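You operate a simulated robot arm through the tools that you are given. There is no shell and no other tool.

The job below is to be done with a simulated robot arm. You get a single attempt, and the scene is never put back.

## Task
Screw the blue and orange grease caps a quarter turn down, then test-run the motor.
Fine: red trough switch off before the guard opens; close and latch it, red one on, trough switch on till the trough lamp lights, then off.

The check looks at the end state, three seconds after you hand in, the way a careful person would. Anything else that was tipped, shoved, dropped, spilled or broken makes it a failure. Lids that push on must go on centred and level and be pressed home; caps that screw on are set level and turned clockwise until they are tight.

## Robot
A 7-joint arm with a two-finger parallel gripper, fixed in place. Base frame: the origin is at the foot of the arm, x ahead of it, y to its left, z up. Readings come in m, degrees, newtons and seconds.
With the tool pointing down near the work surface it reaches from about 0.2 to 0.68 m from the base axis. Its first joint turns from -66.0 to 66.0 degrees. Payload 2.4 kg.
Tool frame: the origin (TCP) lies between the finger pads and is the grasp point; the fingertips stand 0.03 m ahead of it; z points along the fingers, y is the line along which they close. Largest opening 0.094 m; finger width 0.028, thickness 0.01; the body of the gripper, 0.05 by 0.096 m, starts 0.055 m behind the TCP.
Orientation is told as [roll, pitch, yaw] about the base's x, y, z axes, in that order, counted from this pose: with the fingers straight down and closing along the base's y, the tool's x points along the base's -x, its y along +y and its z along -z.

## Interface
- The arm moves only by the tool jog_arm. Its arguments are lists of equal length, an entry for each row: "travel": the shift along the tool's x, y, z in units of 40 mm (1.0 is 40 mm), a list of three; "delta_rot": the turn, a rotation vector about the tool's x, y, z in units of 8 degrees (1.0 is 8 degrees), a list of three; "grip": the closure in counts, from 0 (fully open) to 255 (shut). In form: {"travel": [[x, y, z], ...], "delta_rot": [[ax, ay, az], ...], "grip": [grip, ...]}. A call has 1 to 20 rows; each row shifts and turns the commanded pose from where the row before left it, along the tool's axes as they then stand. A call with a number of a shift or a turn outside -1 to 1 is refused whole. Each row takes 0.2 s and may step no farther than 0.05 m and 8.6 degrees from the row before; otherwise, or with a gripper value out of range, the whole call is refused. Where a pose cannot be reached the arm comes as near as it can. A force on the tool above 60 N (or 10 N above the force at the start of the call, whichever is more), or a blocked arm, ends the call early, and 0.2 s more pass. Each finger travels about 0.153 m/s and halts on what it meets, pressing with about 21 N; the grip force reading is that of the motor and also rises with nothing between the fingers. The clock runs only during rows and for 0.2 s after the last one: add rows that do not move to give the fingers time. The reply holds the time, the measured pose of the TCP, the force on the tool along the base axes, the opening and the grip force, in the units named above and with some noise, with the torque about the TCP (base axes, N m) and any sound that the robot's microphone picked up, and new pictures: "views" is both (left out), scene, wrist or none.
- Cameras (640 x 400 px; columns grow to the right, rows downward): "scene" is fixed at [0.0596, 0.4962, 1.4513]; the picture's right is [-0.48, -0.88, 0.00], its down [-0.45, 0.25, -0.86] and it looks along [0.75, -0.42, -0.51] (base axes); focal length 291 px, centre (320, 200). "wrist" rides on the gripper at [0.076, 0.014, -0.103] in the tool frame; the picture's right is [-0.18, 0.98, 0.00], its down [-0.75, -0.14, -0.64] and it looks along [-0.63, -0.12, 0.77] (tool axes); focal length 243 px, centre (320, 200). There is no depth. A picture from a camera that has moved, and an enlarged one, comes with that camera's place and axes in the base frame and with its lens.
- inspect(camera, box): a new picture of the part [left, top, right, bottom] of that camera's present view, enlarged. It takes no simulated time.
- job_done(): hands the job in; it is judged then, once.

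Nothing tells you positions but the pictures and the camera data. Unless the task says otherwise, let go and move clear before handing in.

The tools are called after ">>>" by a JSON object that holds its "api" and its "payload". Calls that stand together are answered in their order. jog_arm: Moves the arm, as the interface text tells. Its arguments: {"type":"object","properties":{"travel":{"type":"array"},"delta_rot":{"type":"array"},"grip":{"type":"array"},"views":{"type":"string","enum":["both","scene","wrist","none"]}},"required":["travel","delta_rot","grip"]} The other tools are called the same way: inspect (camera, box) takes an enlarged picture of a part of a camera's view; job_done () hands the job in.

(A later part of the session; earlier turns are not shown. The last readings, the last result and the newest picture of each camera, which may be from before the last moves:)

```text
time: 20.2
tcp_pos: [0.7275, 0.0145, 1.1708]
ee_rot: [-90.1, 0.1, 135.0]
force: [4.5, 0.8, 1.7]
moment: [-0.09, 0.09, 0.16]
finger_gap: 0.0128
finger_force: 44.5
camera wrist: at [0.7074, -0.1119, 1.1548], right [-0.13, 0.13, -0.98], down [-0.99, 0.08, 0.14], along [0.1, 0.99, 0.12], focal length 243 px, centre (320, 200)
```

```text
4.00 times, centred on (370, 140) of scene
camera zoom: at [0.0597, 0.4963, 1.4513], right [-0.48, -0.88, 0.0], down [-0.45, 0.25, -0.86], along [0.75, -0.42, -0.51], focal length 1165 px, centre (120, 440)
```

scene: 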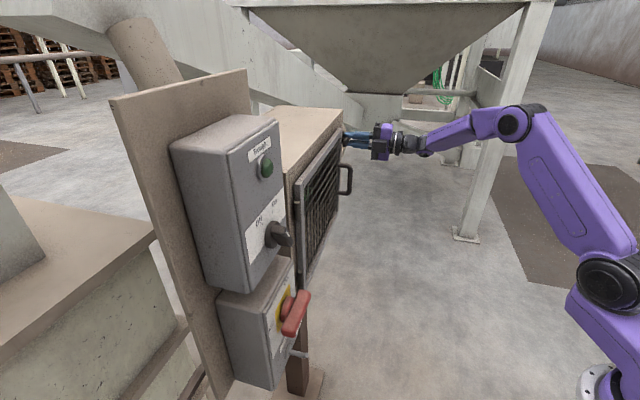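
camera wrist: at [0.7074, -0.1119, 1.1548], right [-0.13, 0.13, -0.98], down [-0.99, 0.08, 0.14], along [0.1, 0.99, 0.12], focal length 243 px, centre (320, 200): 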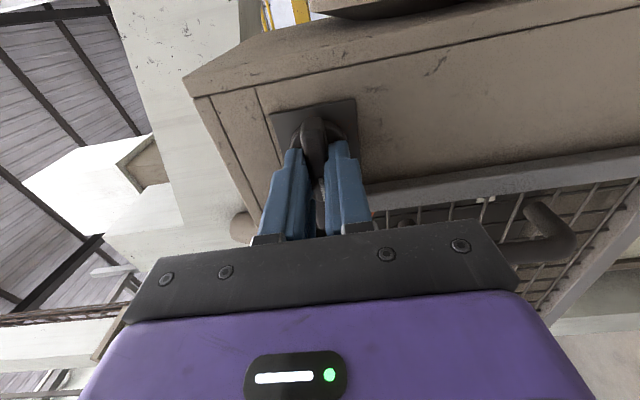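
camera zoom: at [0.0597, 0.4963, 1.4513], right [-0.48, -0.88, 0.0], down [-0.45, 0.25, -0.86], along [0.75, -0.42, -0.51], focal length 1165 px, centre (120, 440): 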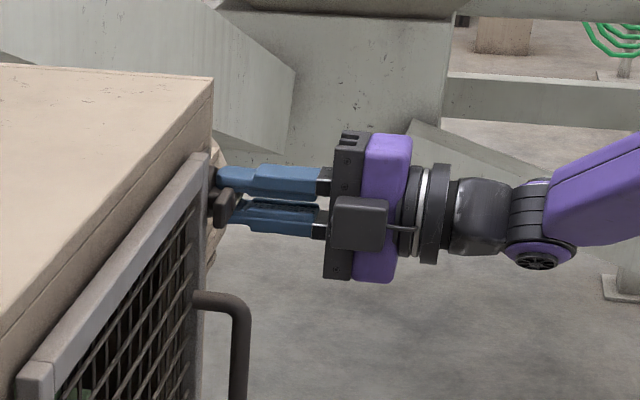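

The gap is 12.8 mm, so the knob is held. I'll try a small clockwise turn first and check for resistance.

>>> {"api": "jog_arm", "payload": {"travel": [[0, 0, 0], [0, 0, 0], [0, 0, 0]], "delta_rot": [[0, 0, 0.75], [0, 0, 0.75], [0, 0, 0]], "grip": [255, 255, 255]}}

>>> {"api": "inspect", "payload": {"camera": "wrist", "box": [220, 60, 420, 240]}}

>>> {"api": "inspect", "payload": {"camera": "scene", "box": [300, 90, 440, 190]}}

```text
time: 21.0
tcp_pos: [0.7272, 0.0142, 1.1711]
ee_rot: [-90.1, -12.2, 135.0]
force: [13.2, 5.7, 2.2]
moment: [-0.2, 0.13, -0.76]
finger_gap: 0.0127
finger_force: 45.2
camera wrist: at [0.7041, -0.1086, 1.1397], right [-0.27, 0.27, -0.92], down [-0.95, 0.05, 0.3], along [0.12, 0.96, 0.25], focal length 243 px, centre (320, 200)
```

scene: 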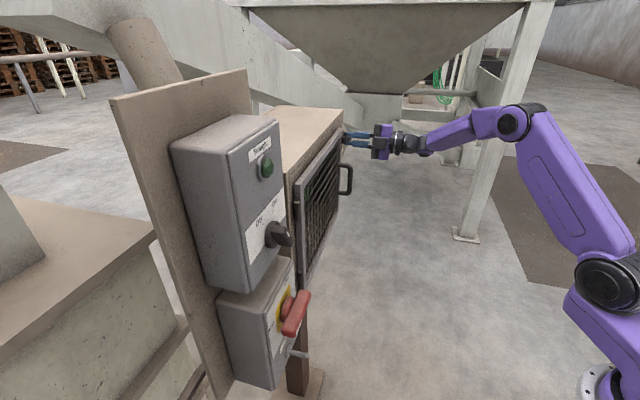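
wrist: 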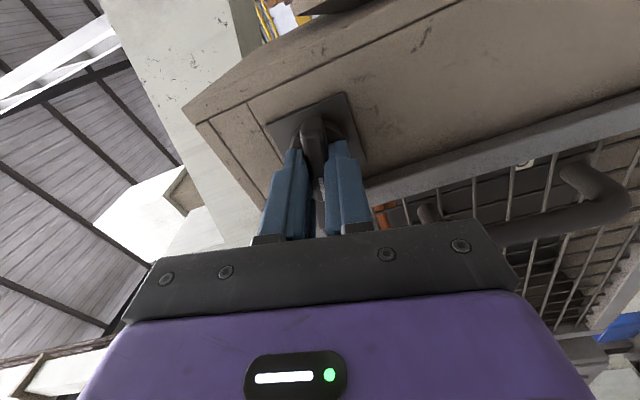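

```text
2.22 times, centred on (320, 150) of wrist
camera zoom: at [0.7041, -0.1086, 1.1397], right [-0.27, 0.27, -0.92], down [-0.95, 0.05, 0.3], along [0.12, 0.96, 0.25], focal length 539 px, centre (320, 311)
```

zoom: 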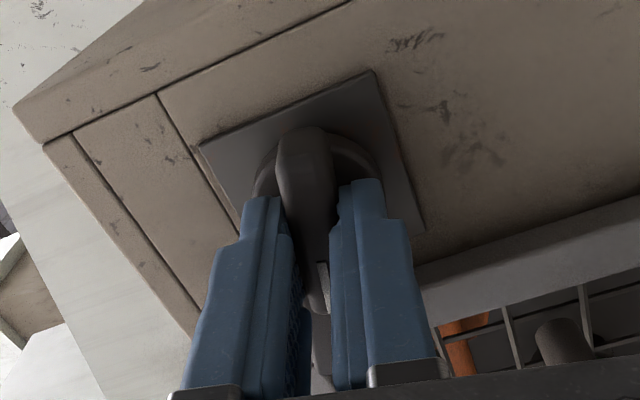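

```text
4.00 times, centred on (370, 140) of scene
camera zoom: at [0.0601, 0.4964, 1.4512], right [-0.48, -0.88, 0.0], down [-0.45, 0.25, -0.86], along [0.75, -0.42, -0.51], focal length 1165 px, centre (120, 440)
```

zoom: 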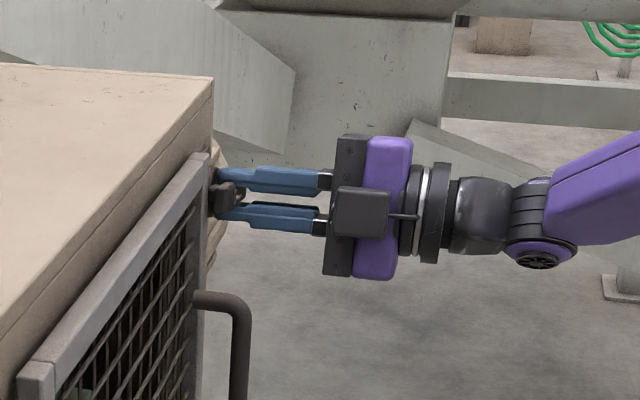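

The knob turns freely with the gripper. I'll continue to a full quarter turn.

>>> {"api": "jog_arm", "payload": {"travel": [[0, 0, 0], [0, 0, 0], [0, 0, 0], [0, 0, 0], [0, 0, 0]], "delta_rot": [[0, 0, 1], [0, 0, 1], [0, 0, 1], [0, 0, 1], [0, 0, 1]], "grip": [255, 255, 255, 255, 255], "views": "wrist"}}

>>> {"api": "inspect", "payload": {"camera": "scene", "box": [300, 90, 440, 190]}}

```text
time: 22.2
tcp_pos: [0.7267, 0.0135, 1.1717]
ee_rot: [-90.5, -52.2, 135.4]
force: [20.1, 6.9, 14.4]
moment: [-0.15, 0.08, -0.03]
finger_gap: 0.0128
finger_force: 44.8
camera wrist: at [0.6796, -0.0837, 1.1017], right [-0.63, 0.63, -0.46], down [-0.7, -0.21, 0.68], along [0.33, 0.75, 0.57], focal length 243 px, centre (320, 200)
```

wrist: 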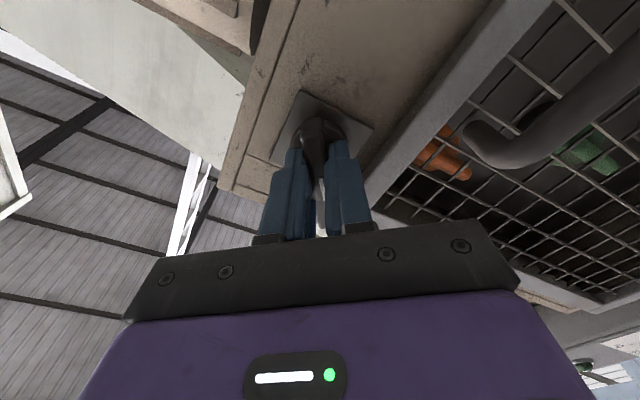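

```text
4.00 times, centred on (370, 140) of scene
camera zoom: at [0.06, 0.4965, 1.4512], right [-0.48, -0.88, 0.0], down [-0.45, 0.25, -0.86], along [0.75, -0.42, -0.51], focal length 1165 px, centre (120, 440)
```

zoom: 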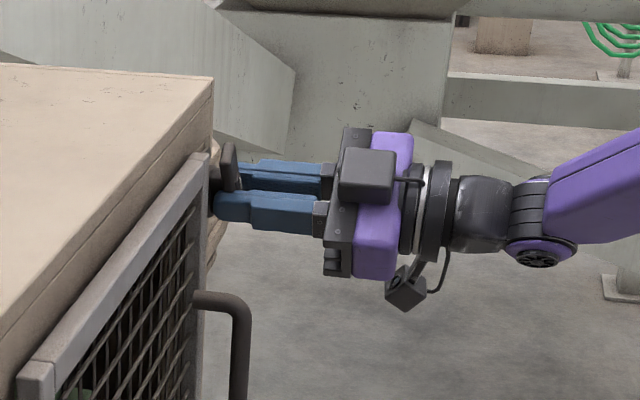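

>>> {"api": "jog_arm", "payload": {"travel": [[0, 0, 0], [0, 0, 0], [0, 0, 0], [0, 0, 0], [0, 0, 0], [0, 0, 0]], "delta_rot": [[0, 0, 1], [0, 0, 1], [0, 0, 1], [0, 0, 1], [0, 0, 0.75], [0, 0, 0]], "grip": [255, 255, 255, 255, 255, 255], "views": "wrist"}}

>>> {"api": "inspect", "payload": {"camera": "scene", "box": [300, 90, 440, 190]}}

```text
time: 23.6
tcp_pos: [0.7271, 0.0114, 1.1724]
ee_rot: [154.9, -89.7, -110.2]
force: [34.9, 4.8, 11.9]
moment: [0.02, -0.22, -0.01]
finger_gap: 0.0128
finger_force: 44.9
camera wrist: at [0.6445, -0.0495, 1.0947], right [-0.69, 0.7, 0.19], down [-0.36, -0.56, 0.75], along [0.63, 0.45, 0.63], focal length 243 px, centre (320, 200)
```

wrist: 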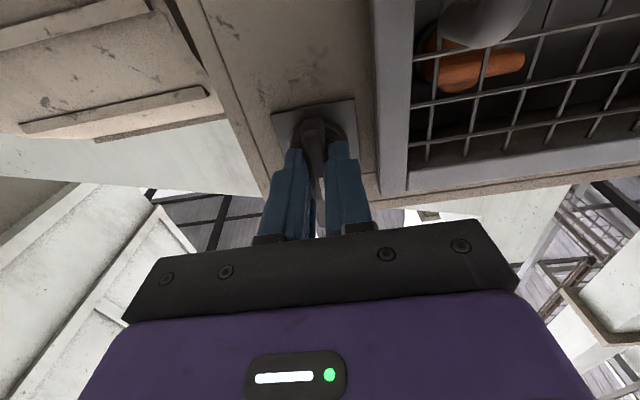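

```text
4.00 times, centred on (370, 140) of scene
camera zoom: at [0.0606, 0.4964, 1.4512], right [-0.48, -0.88, 0.0], down [-0.45, 0.25, -0.86], along [0.75, -0.42, -0.51], focal length 1165 px, centre (120, 440)
```

zoom: 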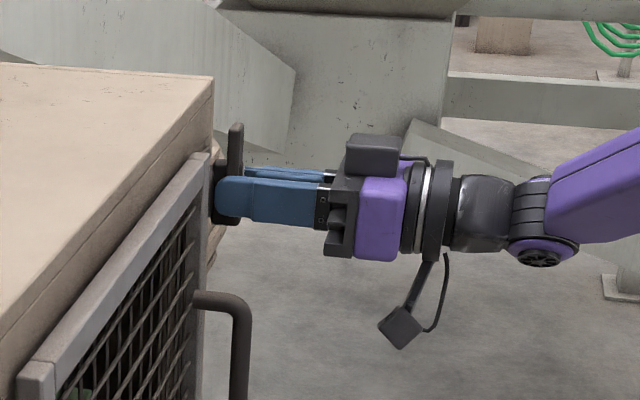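

The latch tongue now stands upright, clear of the door. I'll open slightly and back straight off.

>>> {"api": "jog_arm", "payload": {"travel": [[0, 0, 0], [0, 0, 0], [0, 0, -0.8], [0, 0, -0.8], [0, 0, -0.8], [0, 0, 0]], "delta_rot": [[0, 0, 0], [0, 0, 0], [0, 0, 0], [0, 0, 0], [0, 0, 0], [0, 0, 0]], "grip": [170, 170, 170, 90, 90, 90]}}

>>> {"api": "inspect", "payload": {"camera": "scene", "box": [280, 90, 420, 290]}}

>>> {"api": "inspect", "payload": {"camera": "wrist", "box": [220, 0, 520, 200]}}

```text
time: 25.0
tcp_pos: [0.6567, -0.0545, 1.1693]
ee_rot: [151.4, -90.0, -106.4]
force: [0.6, 1.5, 0.1]
moment: [0.01, 0.01, 0.0]
finger_gap: 0.0609
finger_force: 0.1
camera wrist: at [0.5742, -0.1175, 1.0924], right [-0.69, 0.7, 0.18], down [-0.35, -0.55, 0.75], along [0.63, 0.46, 0.63], focal length 243 px, centre (320, 200)
```

scene: 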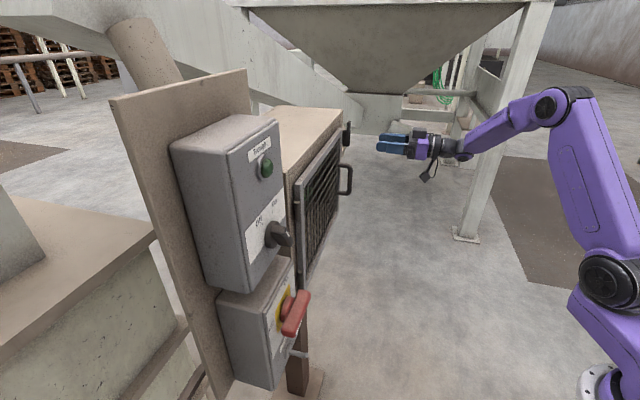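
wrist: 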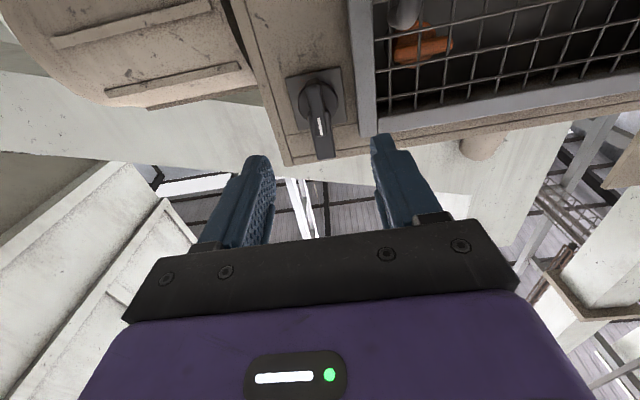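

```text
2.00 times, centred on (350, 190) of scene
camera zoom: at [0.0596, 0.4962, 1.4513], right [-0.48, -0.88, 0.0], down [-0.45, 0.25, -0.86], along [0.75, -0.42, -0.51], focal length 582 px, centre (260, 220)
```

zoom: 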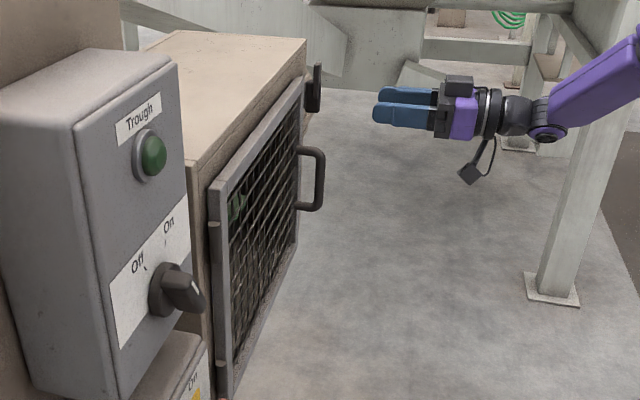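

```text
2.00 times, centred on (370, 100) of wrist
camera zoom: at [0.5742, -0.1175, 1.0924], right [-0.69, 0.7, 0.18], down [-0.35, -0.55, 0.75], along [0.63, 0.46, 0.63], focal length 485 px, centre (220, 400)
```

zoom: 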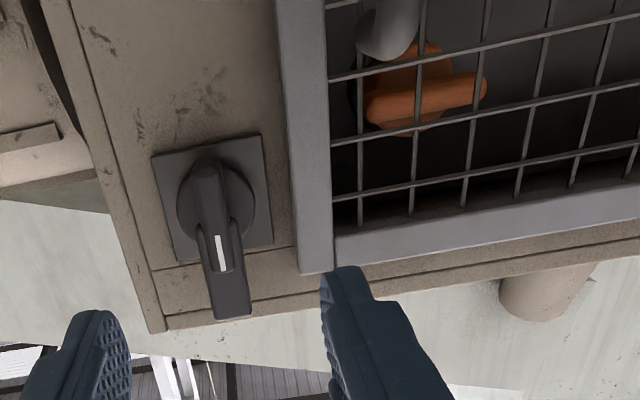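

The latch is upright and the door is free to open. The handle is a vertical U-bar near p −0.434, z 1.08, n 0.517. I'll line up in front of it.

>>> {"api": "jog_arm", "payload": {"travel": [[0.744, 0.575, -0.09], [0.744, 0.575, -0.09], [0.744, 0.575, -0.09], [0, 0, 0]], "delta_rot": [[0, 0, 0], [0, 0, 0], [0, 0, 0], [0, 0, 0]], "grip": [90, 90, 90, 90]}}

>>> {"api": "inspect", "payload": {"camera": "wrist", "box": [220, 0, 520, 200]}}

>>> {"api": "inspect", "payload": {"camera": "scene", "box": [300, 90, 440, 230]}}

```text
time: 26.0
tcp_pos: [0.6011, -0.0152, 1.0813]
ee_rot: [154.7, -89.8, -109.6]
force: [-0.6, -0.5, 0.0]
moment: [0.02, 0.01, -0.03]
finger_gap: 0.0606
finger_force: 0.0
camera wrist: at [0.5176, -0.0778, 1.0037], right [-0.69, 0.7, 0.18], down [-0.35, -0.55, 0.75], along [0.63, 0.46, 0.63], focal length 243 px, centre (320, 200)
```

scene: 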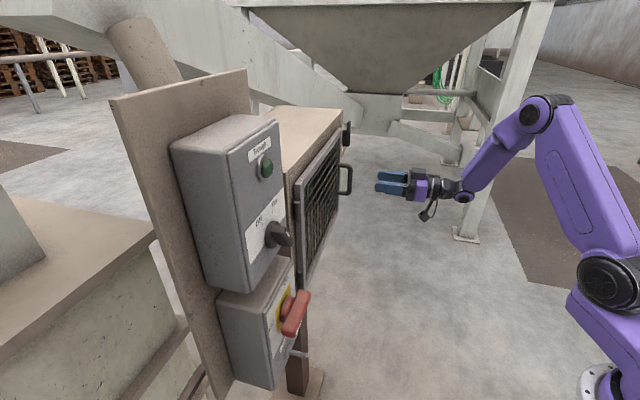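
wrist: 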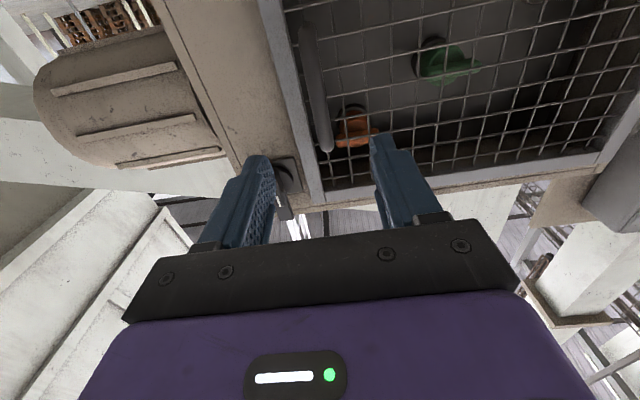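

```text
2.00 times, centred on (370, 100) of wrist
camera zoom: at [0.5176, -0.0778, 1.0037], right [-0.69, 0.7, 0.18], down [-0.35, -0.55, 0.75], along [0.63, 0.46, 0.63], focal length 485 px, centre (220, 400)
```

zoom: 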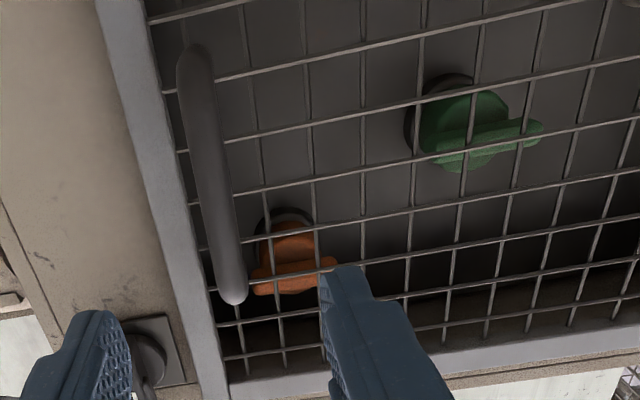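

```text
2.86 times, centred on (370, 160) of scene
camera zoom: at [0.0596, 0.4962, 1.4513], right [-0.48, -0.88, 0.0], down [-0.45, 0.25, -0.86], along [0.75, -0.42, -0.51], focal length 832 px, centre (177, 314)
```

zoom: 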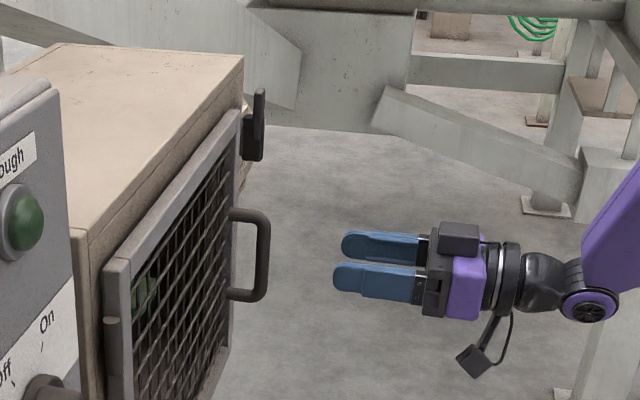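

The bar is centred at about p −0.4345, z 1.065, n 0.518. I'll advance so it lies between the pads and close on it.

>>> {"api": "jog_arm", "payload": {"travel": [[0.11, 0.01, 0.757], [0.11, 0.01, 0.757], [0.11, 0.01, 0.757], [0, 0, 0], [0, 0, 0], [0, 0, 0], [0, 0, 0]], "delta_rot": [[0, 0, 0], [0, 0, 0], [0, 0, 0], [0, 0, 0], [0, 0, 0], [0, 0, 0], [0, 0, 0]], "grip": [90, 90, 90, 90, 255, 255, 255]}}

>>> {"api": "inspect", "payload": {"camera": "scene", "box": [300, 90, 440, 230]}}

```text
time: 27.6
tcp_pos: [0.6648, 0.0481, 1.0677]
ee_rot: [135.8, -89.9, -90.9]
force: [-0.2, 0.4, -1.3]
moment: [0.07, -0.11, 0.01]
finger_gap: 0.0137
finger_force: 45.3
camera wrist: at [0.5809, -0.0136, 0.9912], right [-0.69, 0.69, 0.18], down [-0.35, -0.55, 0.75], along [0.63, 0.46, 0.63], focal length 243 px, centre (320, 200)
```

scene: 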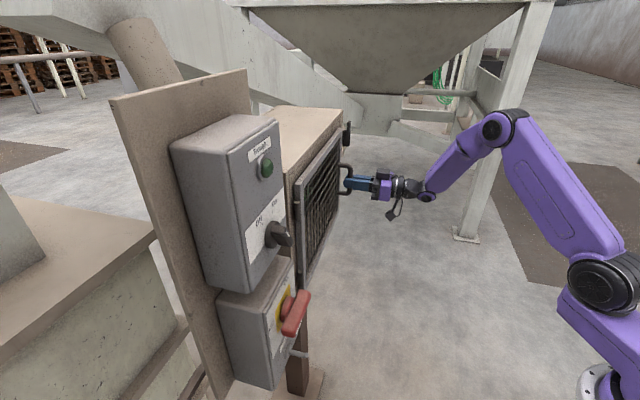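
wrist: 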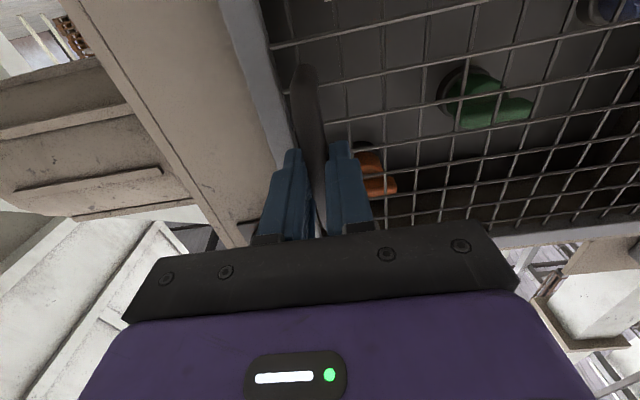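

```text
2.86 times, centred on (370, 160) of scene
camera zoom: at [0.0596, 0.4963, 1.4513], right [-0.48, -0.88, 0.0], down [-0.45, 0.25, -0.86], along [0.75, -0.42, -0.51], focal length 832 px, centre (177, 314)
```

zoom: 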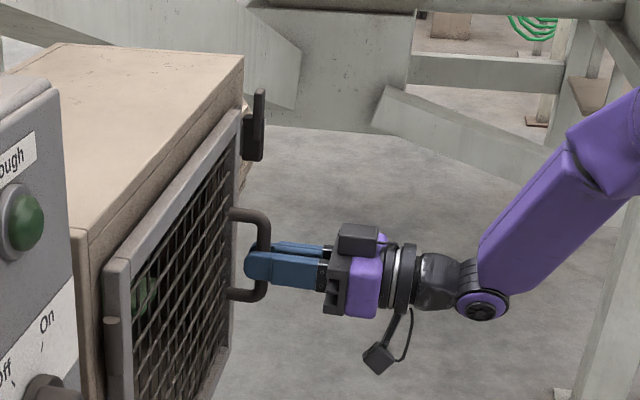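

The handle bar is held at a 13.7 mm gap with no side load. I'll start pulling the door along its arc, with the hinge estimated at n 0.562, p −0.116, in small steps first.

>>> {"api": "jog_arm", "payload": {"travel": [[0, 0.13, -0.69], [0, 0.19, -0.678], [0, 0.25, -0.658], [0, 0, 0]], "delta_rot": [[0, 0, 0], [0, 0, 0], [0, 0, 0], [0, 0, 0]], "grip": [255, 255, 255, 255]}}

>>> {"api": "inspect", "payload": {"camera": "scene", "box": [260, 90, 440, 290]}}

```text
time: 28.6
tcp_pos: [0.5927, 0.0065, 1.0671]
ee_rot: [155.5, -89.9, -110.9]
force: [5.5, -13.5, 3.4]
moment: [0.57, -0.15, -0.2]
finger_gap: 0.0139
finger_force: 45.3
camera wrist: at [0.5084, -0.0553, 0.9909], right [-0.69, 0.7, 0.18], down [-0.36, -0.55, 0.75], along [0.63, 0.45, 0.63], focal length 243 px, centre (320, 200)
```

scene: 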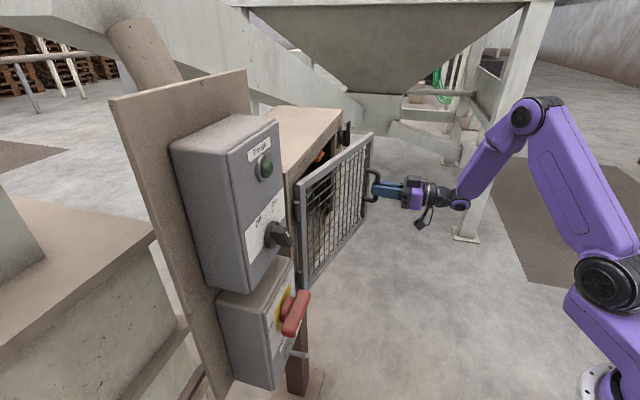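
wrist: 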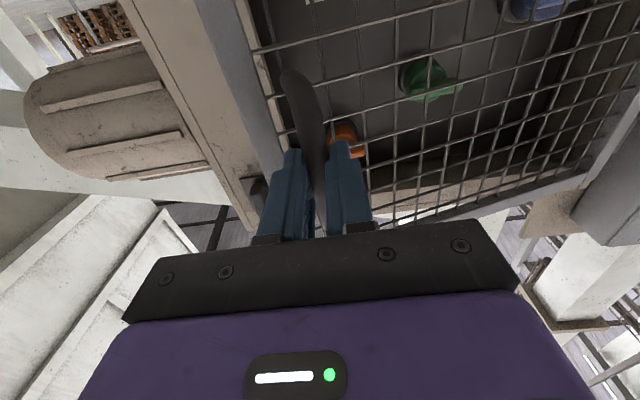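

```text
2.00 times, centred on (350, 190) of scene
camera zoom: at [0.0597, 0.4958, 1.4515], right [-0.48, -0.88, 0.0], down [-0.45, 0.25, -0.86], along [0.75, -0.42, -0.51], focal length 582 px, centre (260, 220)
```

zoom: 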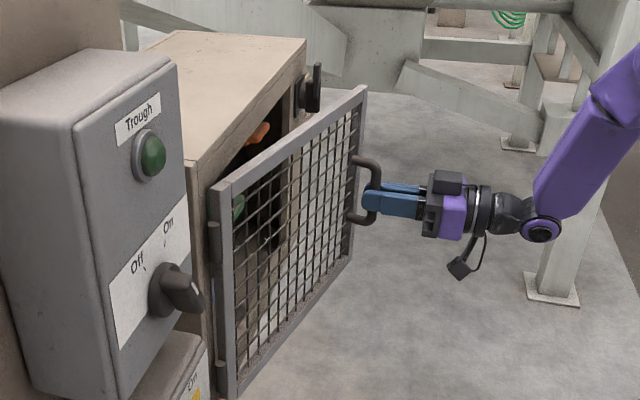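

The door swings freely with only friction loads. I'll continue the arc to about 50°.

>>> {"api": "jog_arm", "payload": {"travel": [[0, 0.29, -0.633], [0, 0.35, -0.605], [0, 0.4, -0.57], [0, 0.45, -0.535], [0, 0.495, -0.488], [0, 0.54, -0.448], [0, 0.575, -0.398], [0, 0, 0]], "delta_rot": [[0, 0, 0], [0, 0, 0], [0, 0, 0], [0, 0, 0], [0, 0, 0], [0, 0, 0], [0, 0, 0], [0, 0, 0]], "grip": [255, 255, 255, 255, 255, 255, 255, 255]}}

>>> {"api": "inspect", "payload": {"camera": "scene", "box": [260, 90, 480, 290]}}

```text
time: 30.0
tcp_pos: [0.4335, -0.0193, 1.0687]
ee_rot: [96.6, -89.6, -52.7]
force: [1.2, 7.8, 1.1]
moment: [0.07, 0.51, 0.02]
finger_gap: 0.0131
finger_force: 45.3
stopped in row 6: the force on the tool passed its limit at 82 N (the readings are from after the stop); the commanded pose is now the measured one
camera wrist: at [0.3495, -0.0804, 0.9908], right [-0.68, 0.71, 0.19], down [-0.36, -0.55, 0.75], along [0.64, 0.44, 0.63], focal length 243 px, centre (320, 200)
```

scene: 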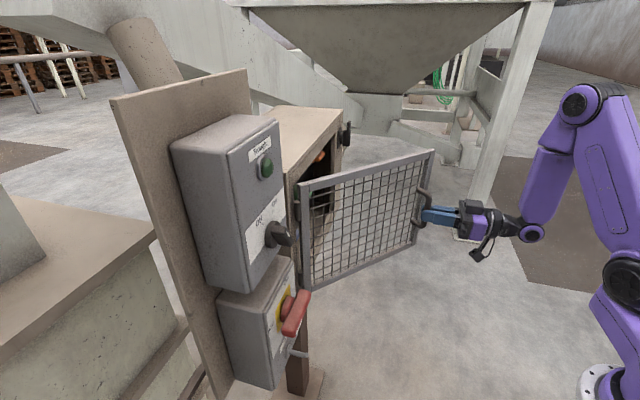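
wrist: 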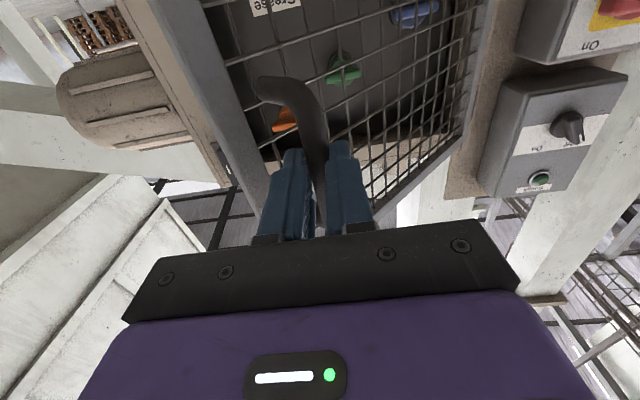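

```text
2.00 times, centred on (370, 190) of scene
camera zoom: at [0.0596, 0.4965, 1.4512], right [-0.48, -0.88, 0.0], down [-0.45, 0.25, -0.86], along [0.75, -0.42, -0.51], focal length 582 px, centre (220, 220)
```

zoom: 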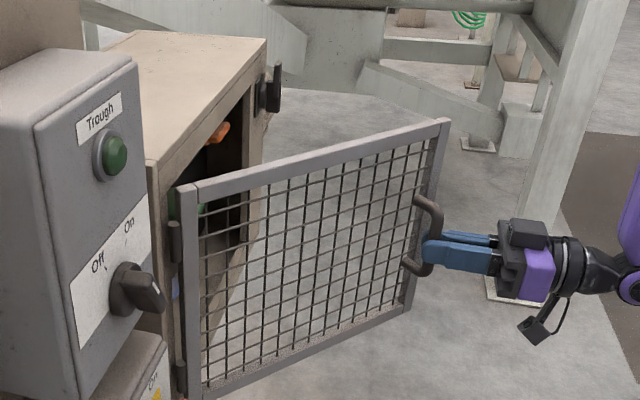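

My hinge estimate was off. The measured positions fit an axis near n 0.562, p −0.105 with radius 0.335, which explains the force stop. The door is about 42° open, and pulling further would cramp the arm. I'll release the handle, back off, rise above the door and then push it wider from the inside with the tool pointing down.

>>> {"api": "jog_arm", "payload": {"travel": [[0, 0, 0], [0, 0, 0], [0, 0, -0.6], [0, 0, -0.6], [-1, 0, 0], [-1, 0, 0], [-1, 0, 0], [-1, 0, 0], [-1, 0, 0]], "delta_rot": [[0, 0, 0], [0, 0, 0], [0, 0, 0], [0, 0, 0], [0, 0, 0], [0, 0, 0], [0, 0, 0], [0, 0, 0], [0, 0, 0]], "grip": [160, 160, 160, 160, 160, 160, 160, 160, 160]}}

```text
time: 32.0
tcp_pos: [0.4012, -0.0558, 1.2688]
ee_rot: [98.9, -89.6, -55.2]
force: [0.5, -0.4, 1.0]
moment: [0.02, 0.01, -0.01]
finger_gap: 0.0352
finger_force: 0.1
camera wrist: at [0.3153, -0.1165, 1.1916], right [-0.68, 0.71, 0.19], down [-0.36, -0.55, 0.75], along [0.64, 0.44, 0.63], focal length 243 px, centre (320, 200)
```

scene: 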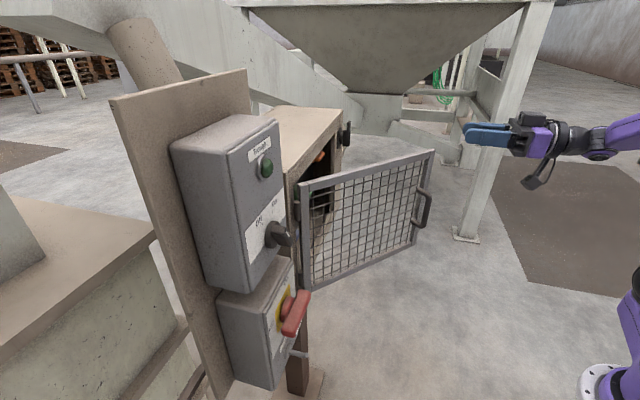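
wrist: 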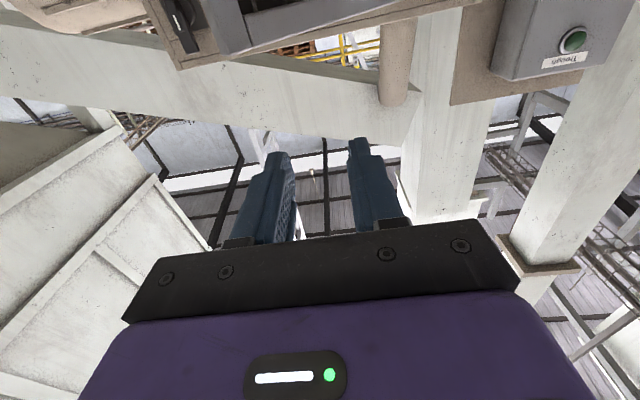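

The door stays at about 42°. I'll rise a little more and turn the tool to point down, closing the fingers.

>>> {"api": "jog_arm", "payload": {"travel": [[-1, 0, 0], [-1, 0, 0], [0, 0, 0], [0, 0, 0], [0, 0, 0], [0, 0, 0], [0, 0, 0], [0, 0, 0], [0, 0, 0], [0, 0, 0], [0, 0, 0], [0, 0, 0], [0, 0, 0], [0, 0, 0], [0, 0, 0]], "delta_rot": [[0, 0, 0], [0, 0, 0], [0, 1, 0], [0, 1, 0], [0, 1, 0], [0, 1, 0], [0, 1, 0], [0, 1, 0], [0, 1, 0], [0, 1, 0], [0, 1, 0], [0, 1, 0], [0, 1, 0], [0, 0.25, 0], [0, 0, 0]], "grip": [160, 160, 255, 255, 255, 255, 255, 255, 255, 255, 255, 255, 255, 255, 255]}}

```text
time: 35.2
tcp_pos: [0.4041, -0.0556, 1.348]
ee_rot: [0.2, -17.3, 43.9]
force: [-0.2, 0.1, -0.4]
moment: [0.01, 0.03, -0.02]
finger_gap: 0.0
finger_force: 21.4
out of reach, approached as far as the arm can: row 12, 13, 14
camera wrist: at [0.321, -0.1177, 1.4224], right [-0.55, 0.83, 0.06], down [0.48, 0.26, 0.84], along [0.68, 0.49, -0.55], focal length 243 px, centre (320, 200)
```

scene: 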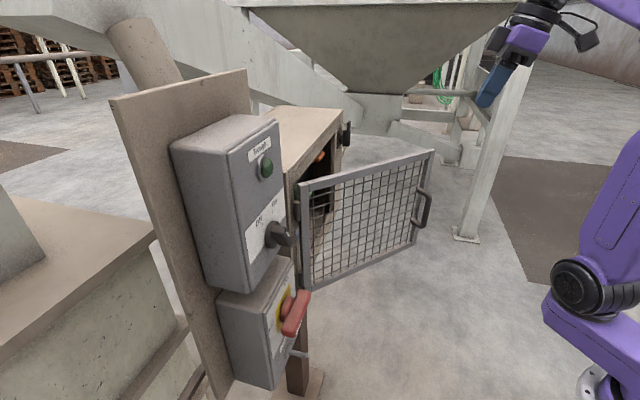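
wrist: 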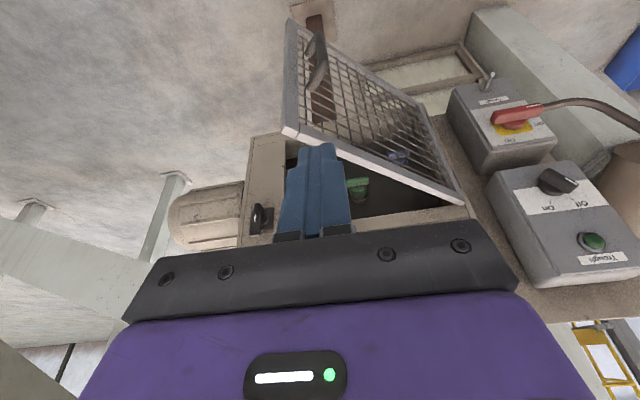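

The arm topped out 17° short of vertical at this height. I'll lower 5 cm and see whether it settles to vertical.

>>> {"api": "jog_arm", "payload": {"travel": [[0, 0, 0.6], [0, 0, 0.6], [0, 0, 0]], "delta_rot": [[0, 0, 0], [0, 0, 0], [0, 0, 0]], "grip": [255, 255, 255], "views": "wrist"}}

```text
time: 36.0
tcp_pos: [0.4193, -0.0461, 1.3108]
ee_rot: [0.4, -16.2, 43.9]
force: [0.0, -0.4, -0.2]
moment: [0.02, -0.01, -0.01]
finger_gap: 0.0001
finger_force: 21.2
out of reach, approached as far as the arm can: row 1
camera wrist: at [0.3358, -0.1063, 1.3878], right [-0.55, 0.83, 0.06], down [0.49, 0.27, 0.83], along [0.67, 0.49, -0.56], focal length 243 px, centre (320, 200)
```

wrist: 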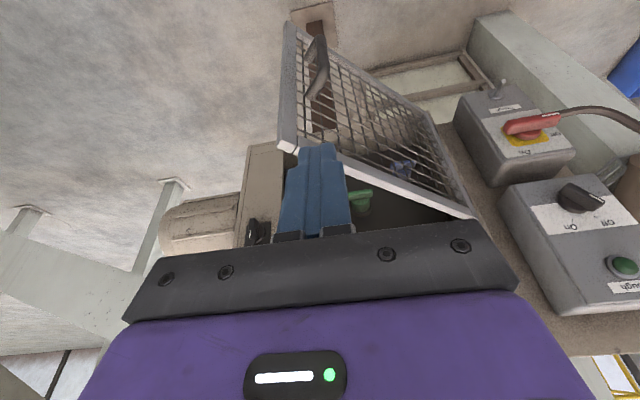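

>>> {"api": "jog_arm", "payload": {"travel": [[0, 0, 0.4], [0, 0, 0], [0, 0, 0], [0, 0, 0]], "delta_rot": [[0, 0, 0], [0, 1, 0], [0, 1, 0], [0, 0, 0]], "grip": [255, 255, 255, 255], "views": "wrist"}}

```text
time: 37.0
tcp_pos: [0.4223, -0.0419, 1.2971]
ee_rot: [0.4, -16.1, 43.7]
force: [0.6, -0.2, 0.0]
moment: [0.01, 0.02, -0.02]
finger_gap: 0.0
finger_force: 20.7
out of reach, approached as far as the arm can: row 2, 3
camera wrist: at [0.3381, -0.1039, 1.3736], right [-0.55, 0.83, 0.06], down [0.5, 0.27, 0.83], along [0.67, 0.48, -0.56], focal length 243 px, centre (320, 200)
```

wrist: 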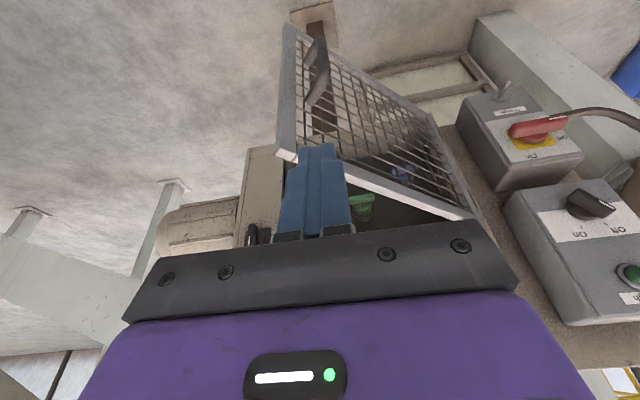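

That is a joint limit in this configuration, but a 16° tilt is good enough. I'll carry the fingers over the door's top edge to its inner side at this height.

>>> {"api": "jog_arm", "payload": {"travel": [[-0.919, 0.16, 0.264], [-0.919, 0.16, 0.264], [-0.919, 0.16, 0.264], [-0.919, 0.16, 0.264], [-0.919, 0.16, 0.264], [0, 0, 0], [0, 0, 0], [0, 0, 0]], "delta_rot": [[0, 0, 0], [0, 0, 0], [0, 0, 0], [0, 0, 0], [0, 0, 0], [0, 1, 0], [0, 1, 0], [0, 0, 0]], "grip": [255, 255, 255, 255, 255, 255, 255, 255]}}

>>> {"api": "inspect", "payload": {"camera": "scene", "box": [260, 50, 480, 250]}}

```text
time: 38.8
tcp_pos: [0.5184, 0.0894, 1.3033]
ee_rot: [3.1, -16.0, 43.7]
force: [-0.5, -0.2, 0.2]
moment: [-0.02, 0.03, 0.01]
finger_gap: 0.0001
finger_force: 21.1
out of reach, approached as far as the arm can: row 1, 2, 3, 4, 5, 6, 7
camera wrist: at [0.4387, 0.0246, 1.3813], right [-0.56, 0.82, 0.1], down [0.52, 0.25, 0.82], along [0.64, 0.51, -0.57], focal length 243 px, centre (320, 200)
```

scene: 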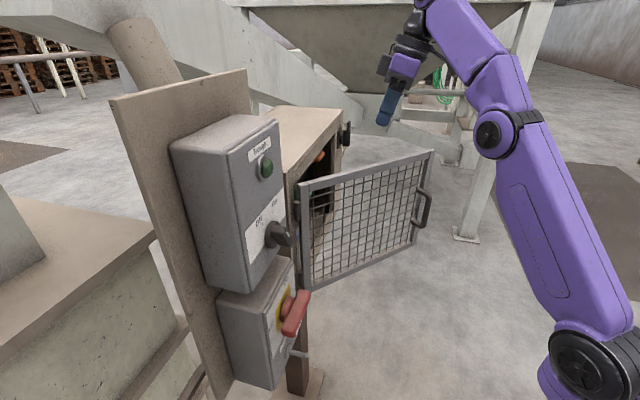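
wrist: 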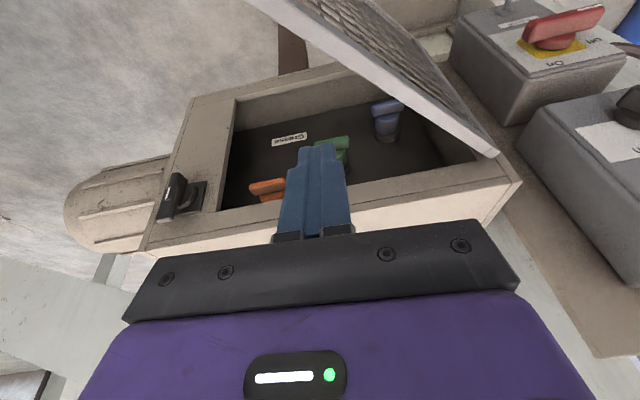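

```text
2.00 times, centred on (370, 150) of scene
camera zoom: at [0.0596, 0.4962, 1.4513], right [-0.48, -0.88, 0.0], down [-0.45, 0.25, -0.86], along [0.75, -0.42, -0.51], focal length 582 px, centre (220, 300)
```

zoom: 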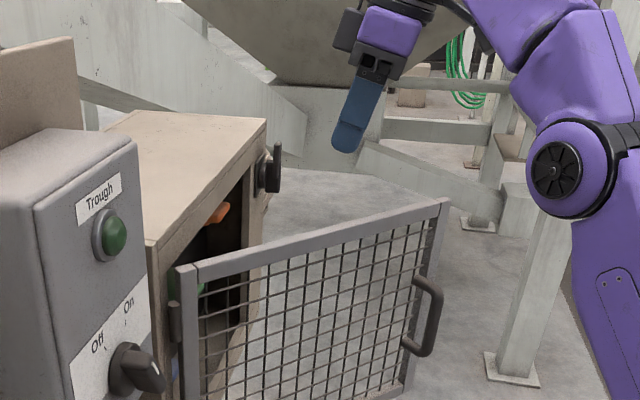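

I can see the open housing from above, and the arm is on the inner side of the door. I'll descend so the fingertips hang below the door's top rail.

>>> {"api": "jog_arm", "payload": {"travel": [[-0.45, 0, 0.13], [0.253, 0, 0.88], [0.253, 0, 0.88], [0.253, 0, 0.88], [0, 0, 0]], "delta_rot": [[0, 0, 0], [0, 0, 0], [0, 0, 0], [0, 0, 0], [0, 0, 0]], "grip": [255, 255, 255, 255, 255]}}

>>> {"api": "inspect", "payload": {"camera": "scene", "box": [260, 50, 480, 250]}}

```text
time: 40.0
tcp_pos: [0.5657, 0.1027, 1.2235]
ee_rot: [3.6, -16.2, 43.6]
force: [0.3, -0.5, 0.6]
moment: [0.0, -0.01, -0.03]
finger_gap: 0.0
finger_force: 20.5
out of reach, approached as far as the arm can: row 2, 3, 4
camera wrist: at [0.4846, 0.037, 1.3009], right [-0.56, 0.82, 0.11], down [0.52, 0.25, 0.82], along [0.64, 0.52, -0.57], focal length 243 px, centre (320, 200)
```

scene: 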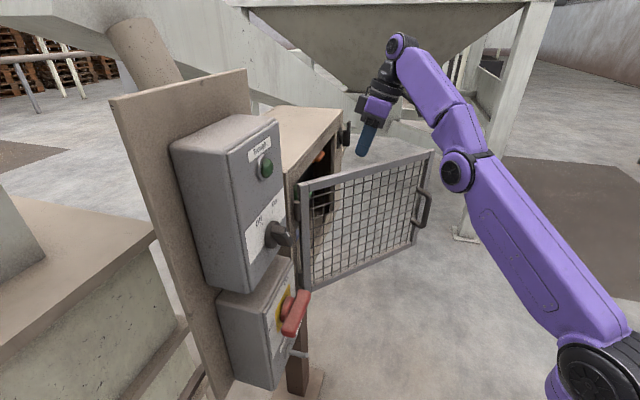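
wrist: 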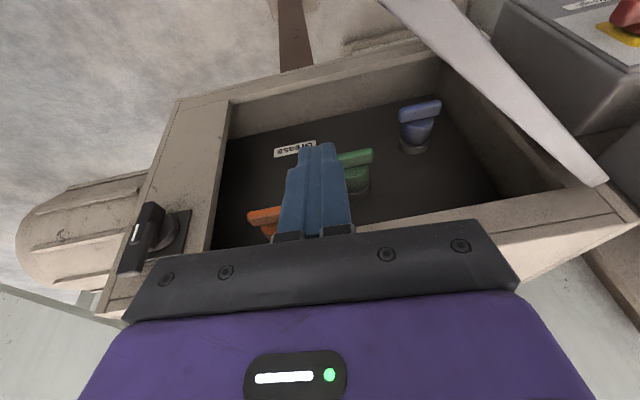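

```text
2.00 times, centred on (370, 150) of scene
camera zoom: at [0.0596, 0.4962, 1.4513], right [-0.48, -0.88, 0.0], down [-0.45, 0.25, -0.86], along [0.75, -0.42, -0.51], focal length 582 px, centre (220, 300)
```

zoom: 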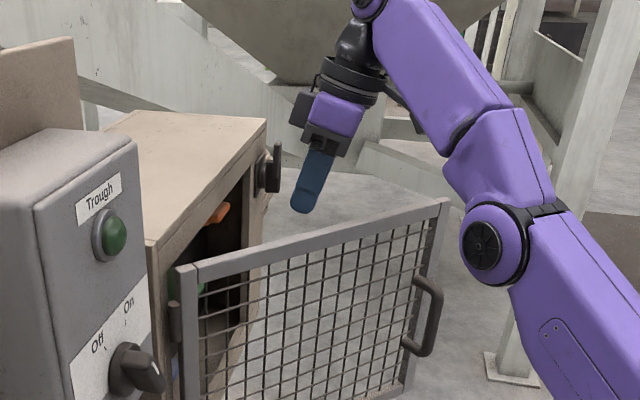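

>>> {"api": "jog_arm", "payload": {"travel": [[0.2, 0, 0.6], [0.2, 0, 0.6], [0, 0, 0]], "delta_rot": [[0, 0, 0], [0, 0, 0], [0, 0, 0]], "grip": [255, 255, 255]}}

>>> {"api": "inspect", "payload": {"camera": "scene", "box": [260, 50, 480, 250]}}

```text
time: 40.8
tcp_pos: [0.5831, 0.0939, 1.191]
ee_rot: [3.7, -16.5, 43.6]
force: [0.3, 1.2, 0.5]
moment: [0.02, 0.03, 0.0]
finger_gap: 0.0004
finger_force: 20.9
out of reach, approached as far as the arm can: row 1, 2
camera wrist: at [0.5031, 0.0279, 1.2665], right [-0.56, 0.82, 0.11], down [0.52, 0.24, 0.82], along [0.64, 0.52, -0.56], focal length 243 px, centre (320, 200)
```

scene: 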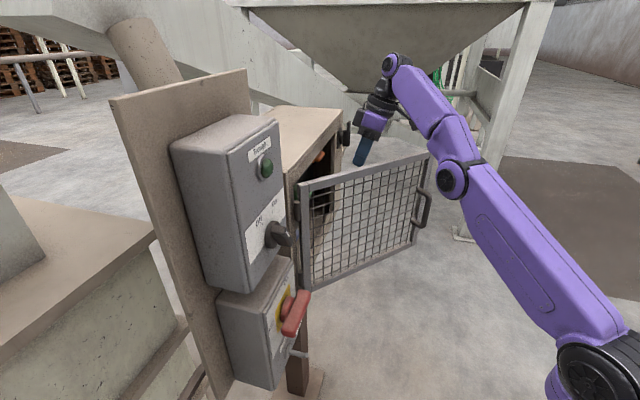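
wrist: 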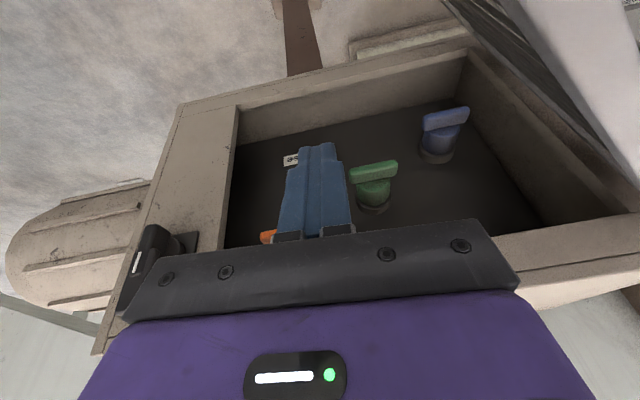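

```text
2.00 times, centred on (370, 150) of scene
camera zoom: at [0.0596, 0.4962, 1.4513], right [-0.48, -0.88, 0.0], down [-0.45, 0.25, -0.86], along [0.75, -0.42, -0.51], focal length 582 px, centre (220, 300)
```

zoom: 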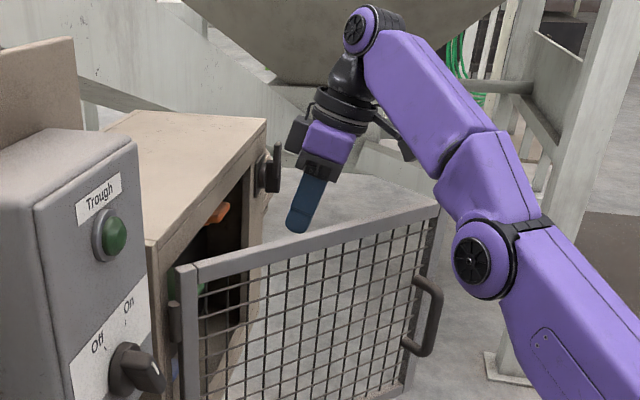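

The arm is near a joint limit in this tool-down posture and its elbow is close to the door edge. A safer way is a level tool reaching around the free edge and sweeping sideways from inside. I'll lift and move away from the door first.

>>> {"api": "jog_arm", "payload": {"travel": [[-0.17, -0.7, -0.58], [-0.17, -0.7, -0.58], [-0.17, -0.7, -0.58], [0, -0.8, 0], [0, 0, 0]], "delta_rot": [[0, 0, 0], [0, 0, 0], [0, 0, 0], [0, 0, 0], [0, 0, 0]], "grip": [255, 255, 255, 255, 255]}}

>>> {"api": "inspect", "payload": {"camera": "scene", "box": [260, 50, 480, 250]}}

```text
time: 42.0
tcp_pos: [0.6181, 0.0367, 1.2439]
ee_rot: [3.4, -16.2, 43.7]
force: [0.2, -0.9, 0.0]
moment: [0.0, -0.04, -0.01]
finger_gap: 0.0001
finger_force: 20.8
out of reach, approached as far as the arm can: row 1, 3, 4
camera wrist: at [0.5374, -0.0281, 1.3208], right [-0.56, 0.82, 0.11], down [0.52, 0.25, 0.82], along [0.64, 0.51, -0.57], focal length 243 px, centre (320, 200)
```

scene: 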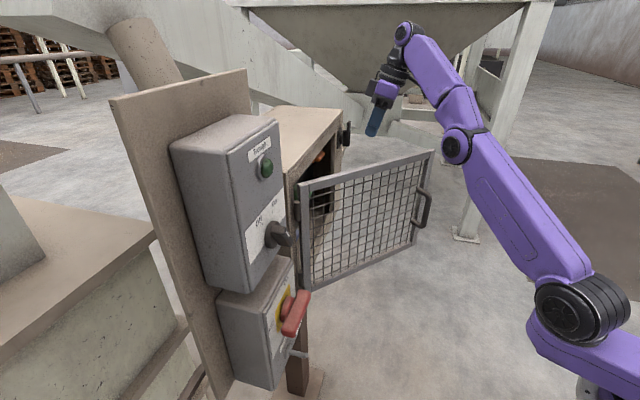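
wrist: 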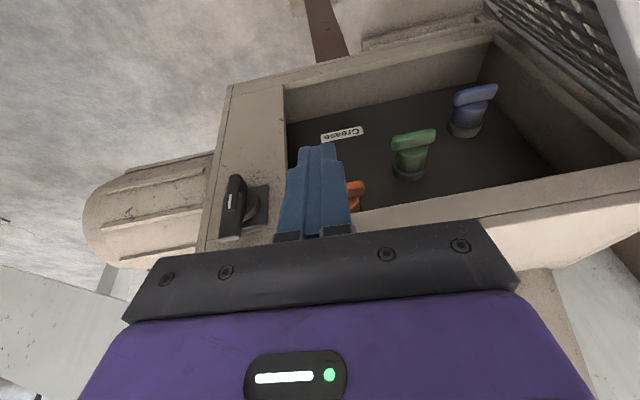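

```text
2.00 times, centred on (370, 150) of scene
camera zoom: at [0.0596, 0.4962, 1.4513], right [-0.48, -0.88, 0.0], down [-0.45, 0.25, -0.86], along [0.75, -0.42, -0.51], focal length 582 px, centre (220, 300)
```

zoom: 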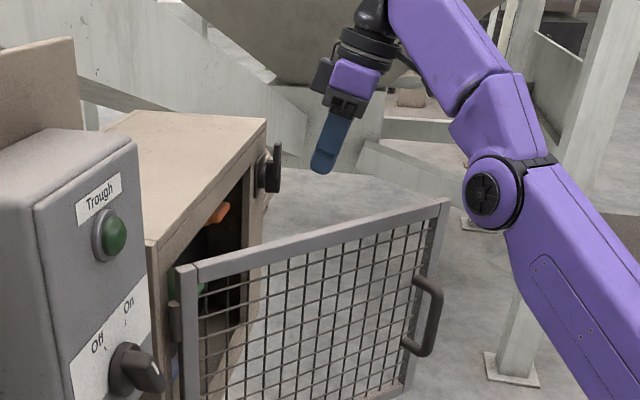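

The door is undisturbed. I'll shift further past the free edge and level the tool.

>>> {"api": "jog_arm", "payload": {"travel": [[0.5, -0.85, -0.1], [0.5, -0.85, -0.1], [0, 0, 0], [0, 0, 0], [0, 0, 0], [0, 0, 0], [0, 0, 0], [0, 0, 0], [0, 0, 0], [0, 0, 0], [0, 0, 0], [0, 0, 0], [0, 0, 0]], "delta_rot": [[0, 0, 0], [0, 0, 0], [0, -1, 0], [0, -1, 0], [0, -1, 0], [0, -1, 0], [0, -1, 0], [0, -1, 0], [0, -1, 0], [0, -1, 0], [0, -1, 0], [0, -0.22, 0], [0, 0, 0]], "grip": [255, 255, 255, 255, 255, 255, 255, 255, 255, 255, 255, 255, 255]}}

```text
time: 44.8
tcp_pos: [0.6264, -0.0301, 1.2303]
ee_rot: [85.1, -87.0, -40.7]
force: [-0.7, 0.8, -0.7]
moment: [0.05, 0.02, 0.01]
finger_gap: 0.0
finger_force: 21.0
out of reach, approached as far as the arm can: row 1, 2
camera wrist: at [0.54, -0.0893, 1.1546], right [-0.68, 0.69, 0.24], down [-0.33, -0.58, 0.75], along [0.65, 0.43, 0.62], focal length 243 px, centre (320, 200)
```

scene: 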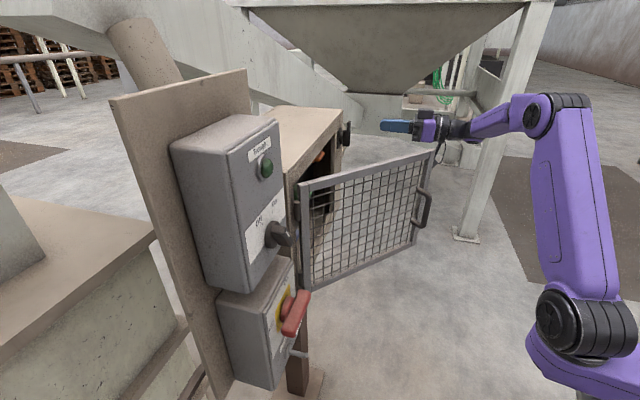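
wrist: 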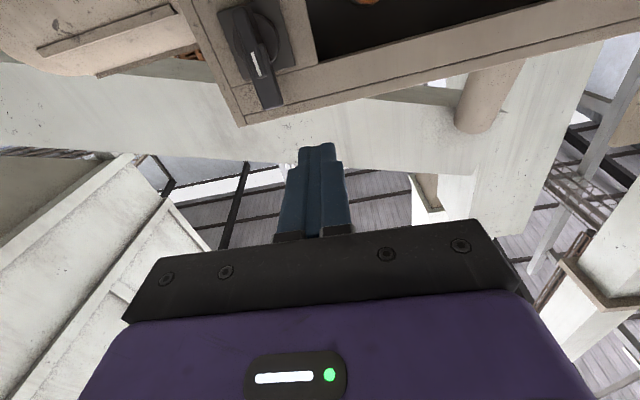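

The tool is level again just outside the door's free edge. I'll trim the small roll and lower to mid-door height.

>>> {"api": "jog_arm", "payload": {"travel": [[0, 0, 0], [0.9, 0, 0], [0.9, 0, 0], [0.9, 0, 0], [0, 0, 0]], "delta_rot": [[-0.15, 0, -0.41], [0, 0, 0], [0, 0, 0], [0, 0, 0], [0, 0, 0]], "grip": [255, 255, 255, 255, 255]}}

```text
time: 46.0
tcp_pos: [0.6304, -0.0295, 1.1209]
ee_rot: [-46.0, -89.6, 91.6]
force: [0.5, 0.2, -0.5]
moment: [-0.01, -0.03, 0.02]
finger_gap: 0.0004
finger_force: 21.2
camera wrist: at [0.5469, -0.094, 1.0449], right [-0.7, 0.69, 0.18], down [-0.35, -0.55, 0.76], along [0.62, 0.47, 0.63], focal length 243 px, centre (320, 200)
```

scene: 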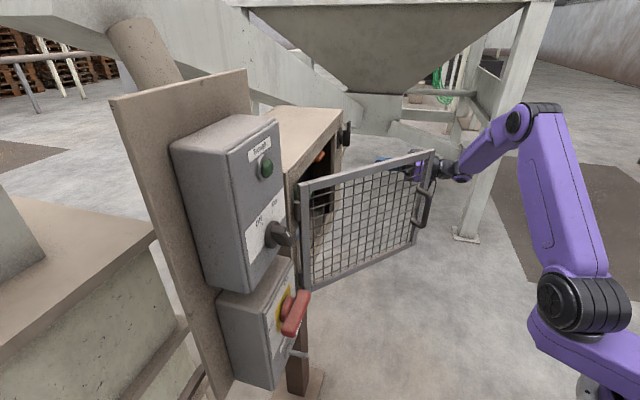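
wrist: 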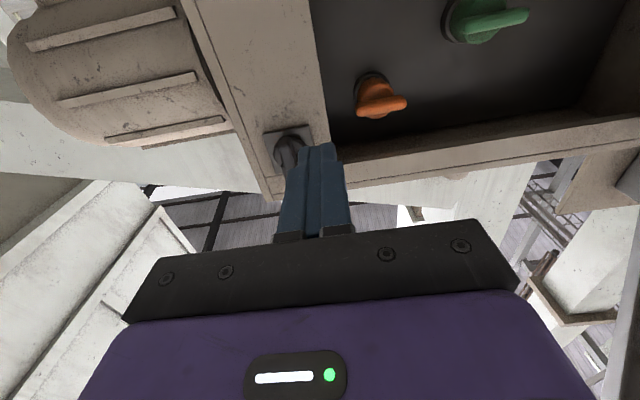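

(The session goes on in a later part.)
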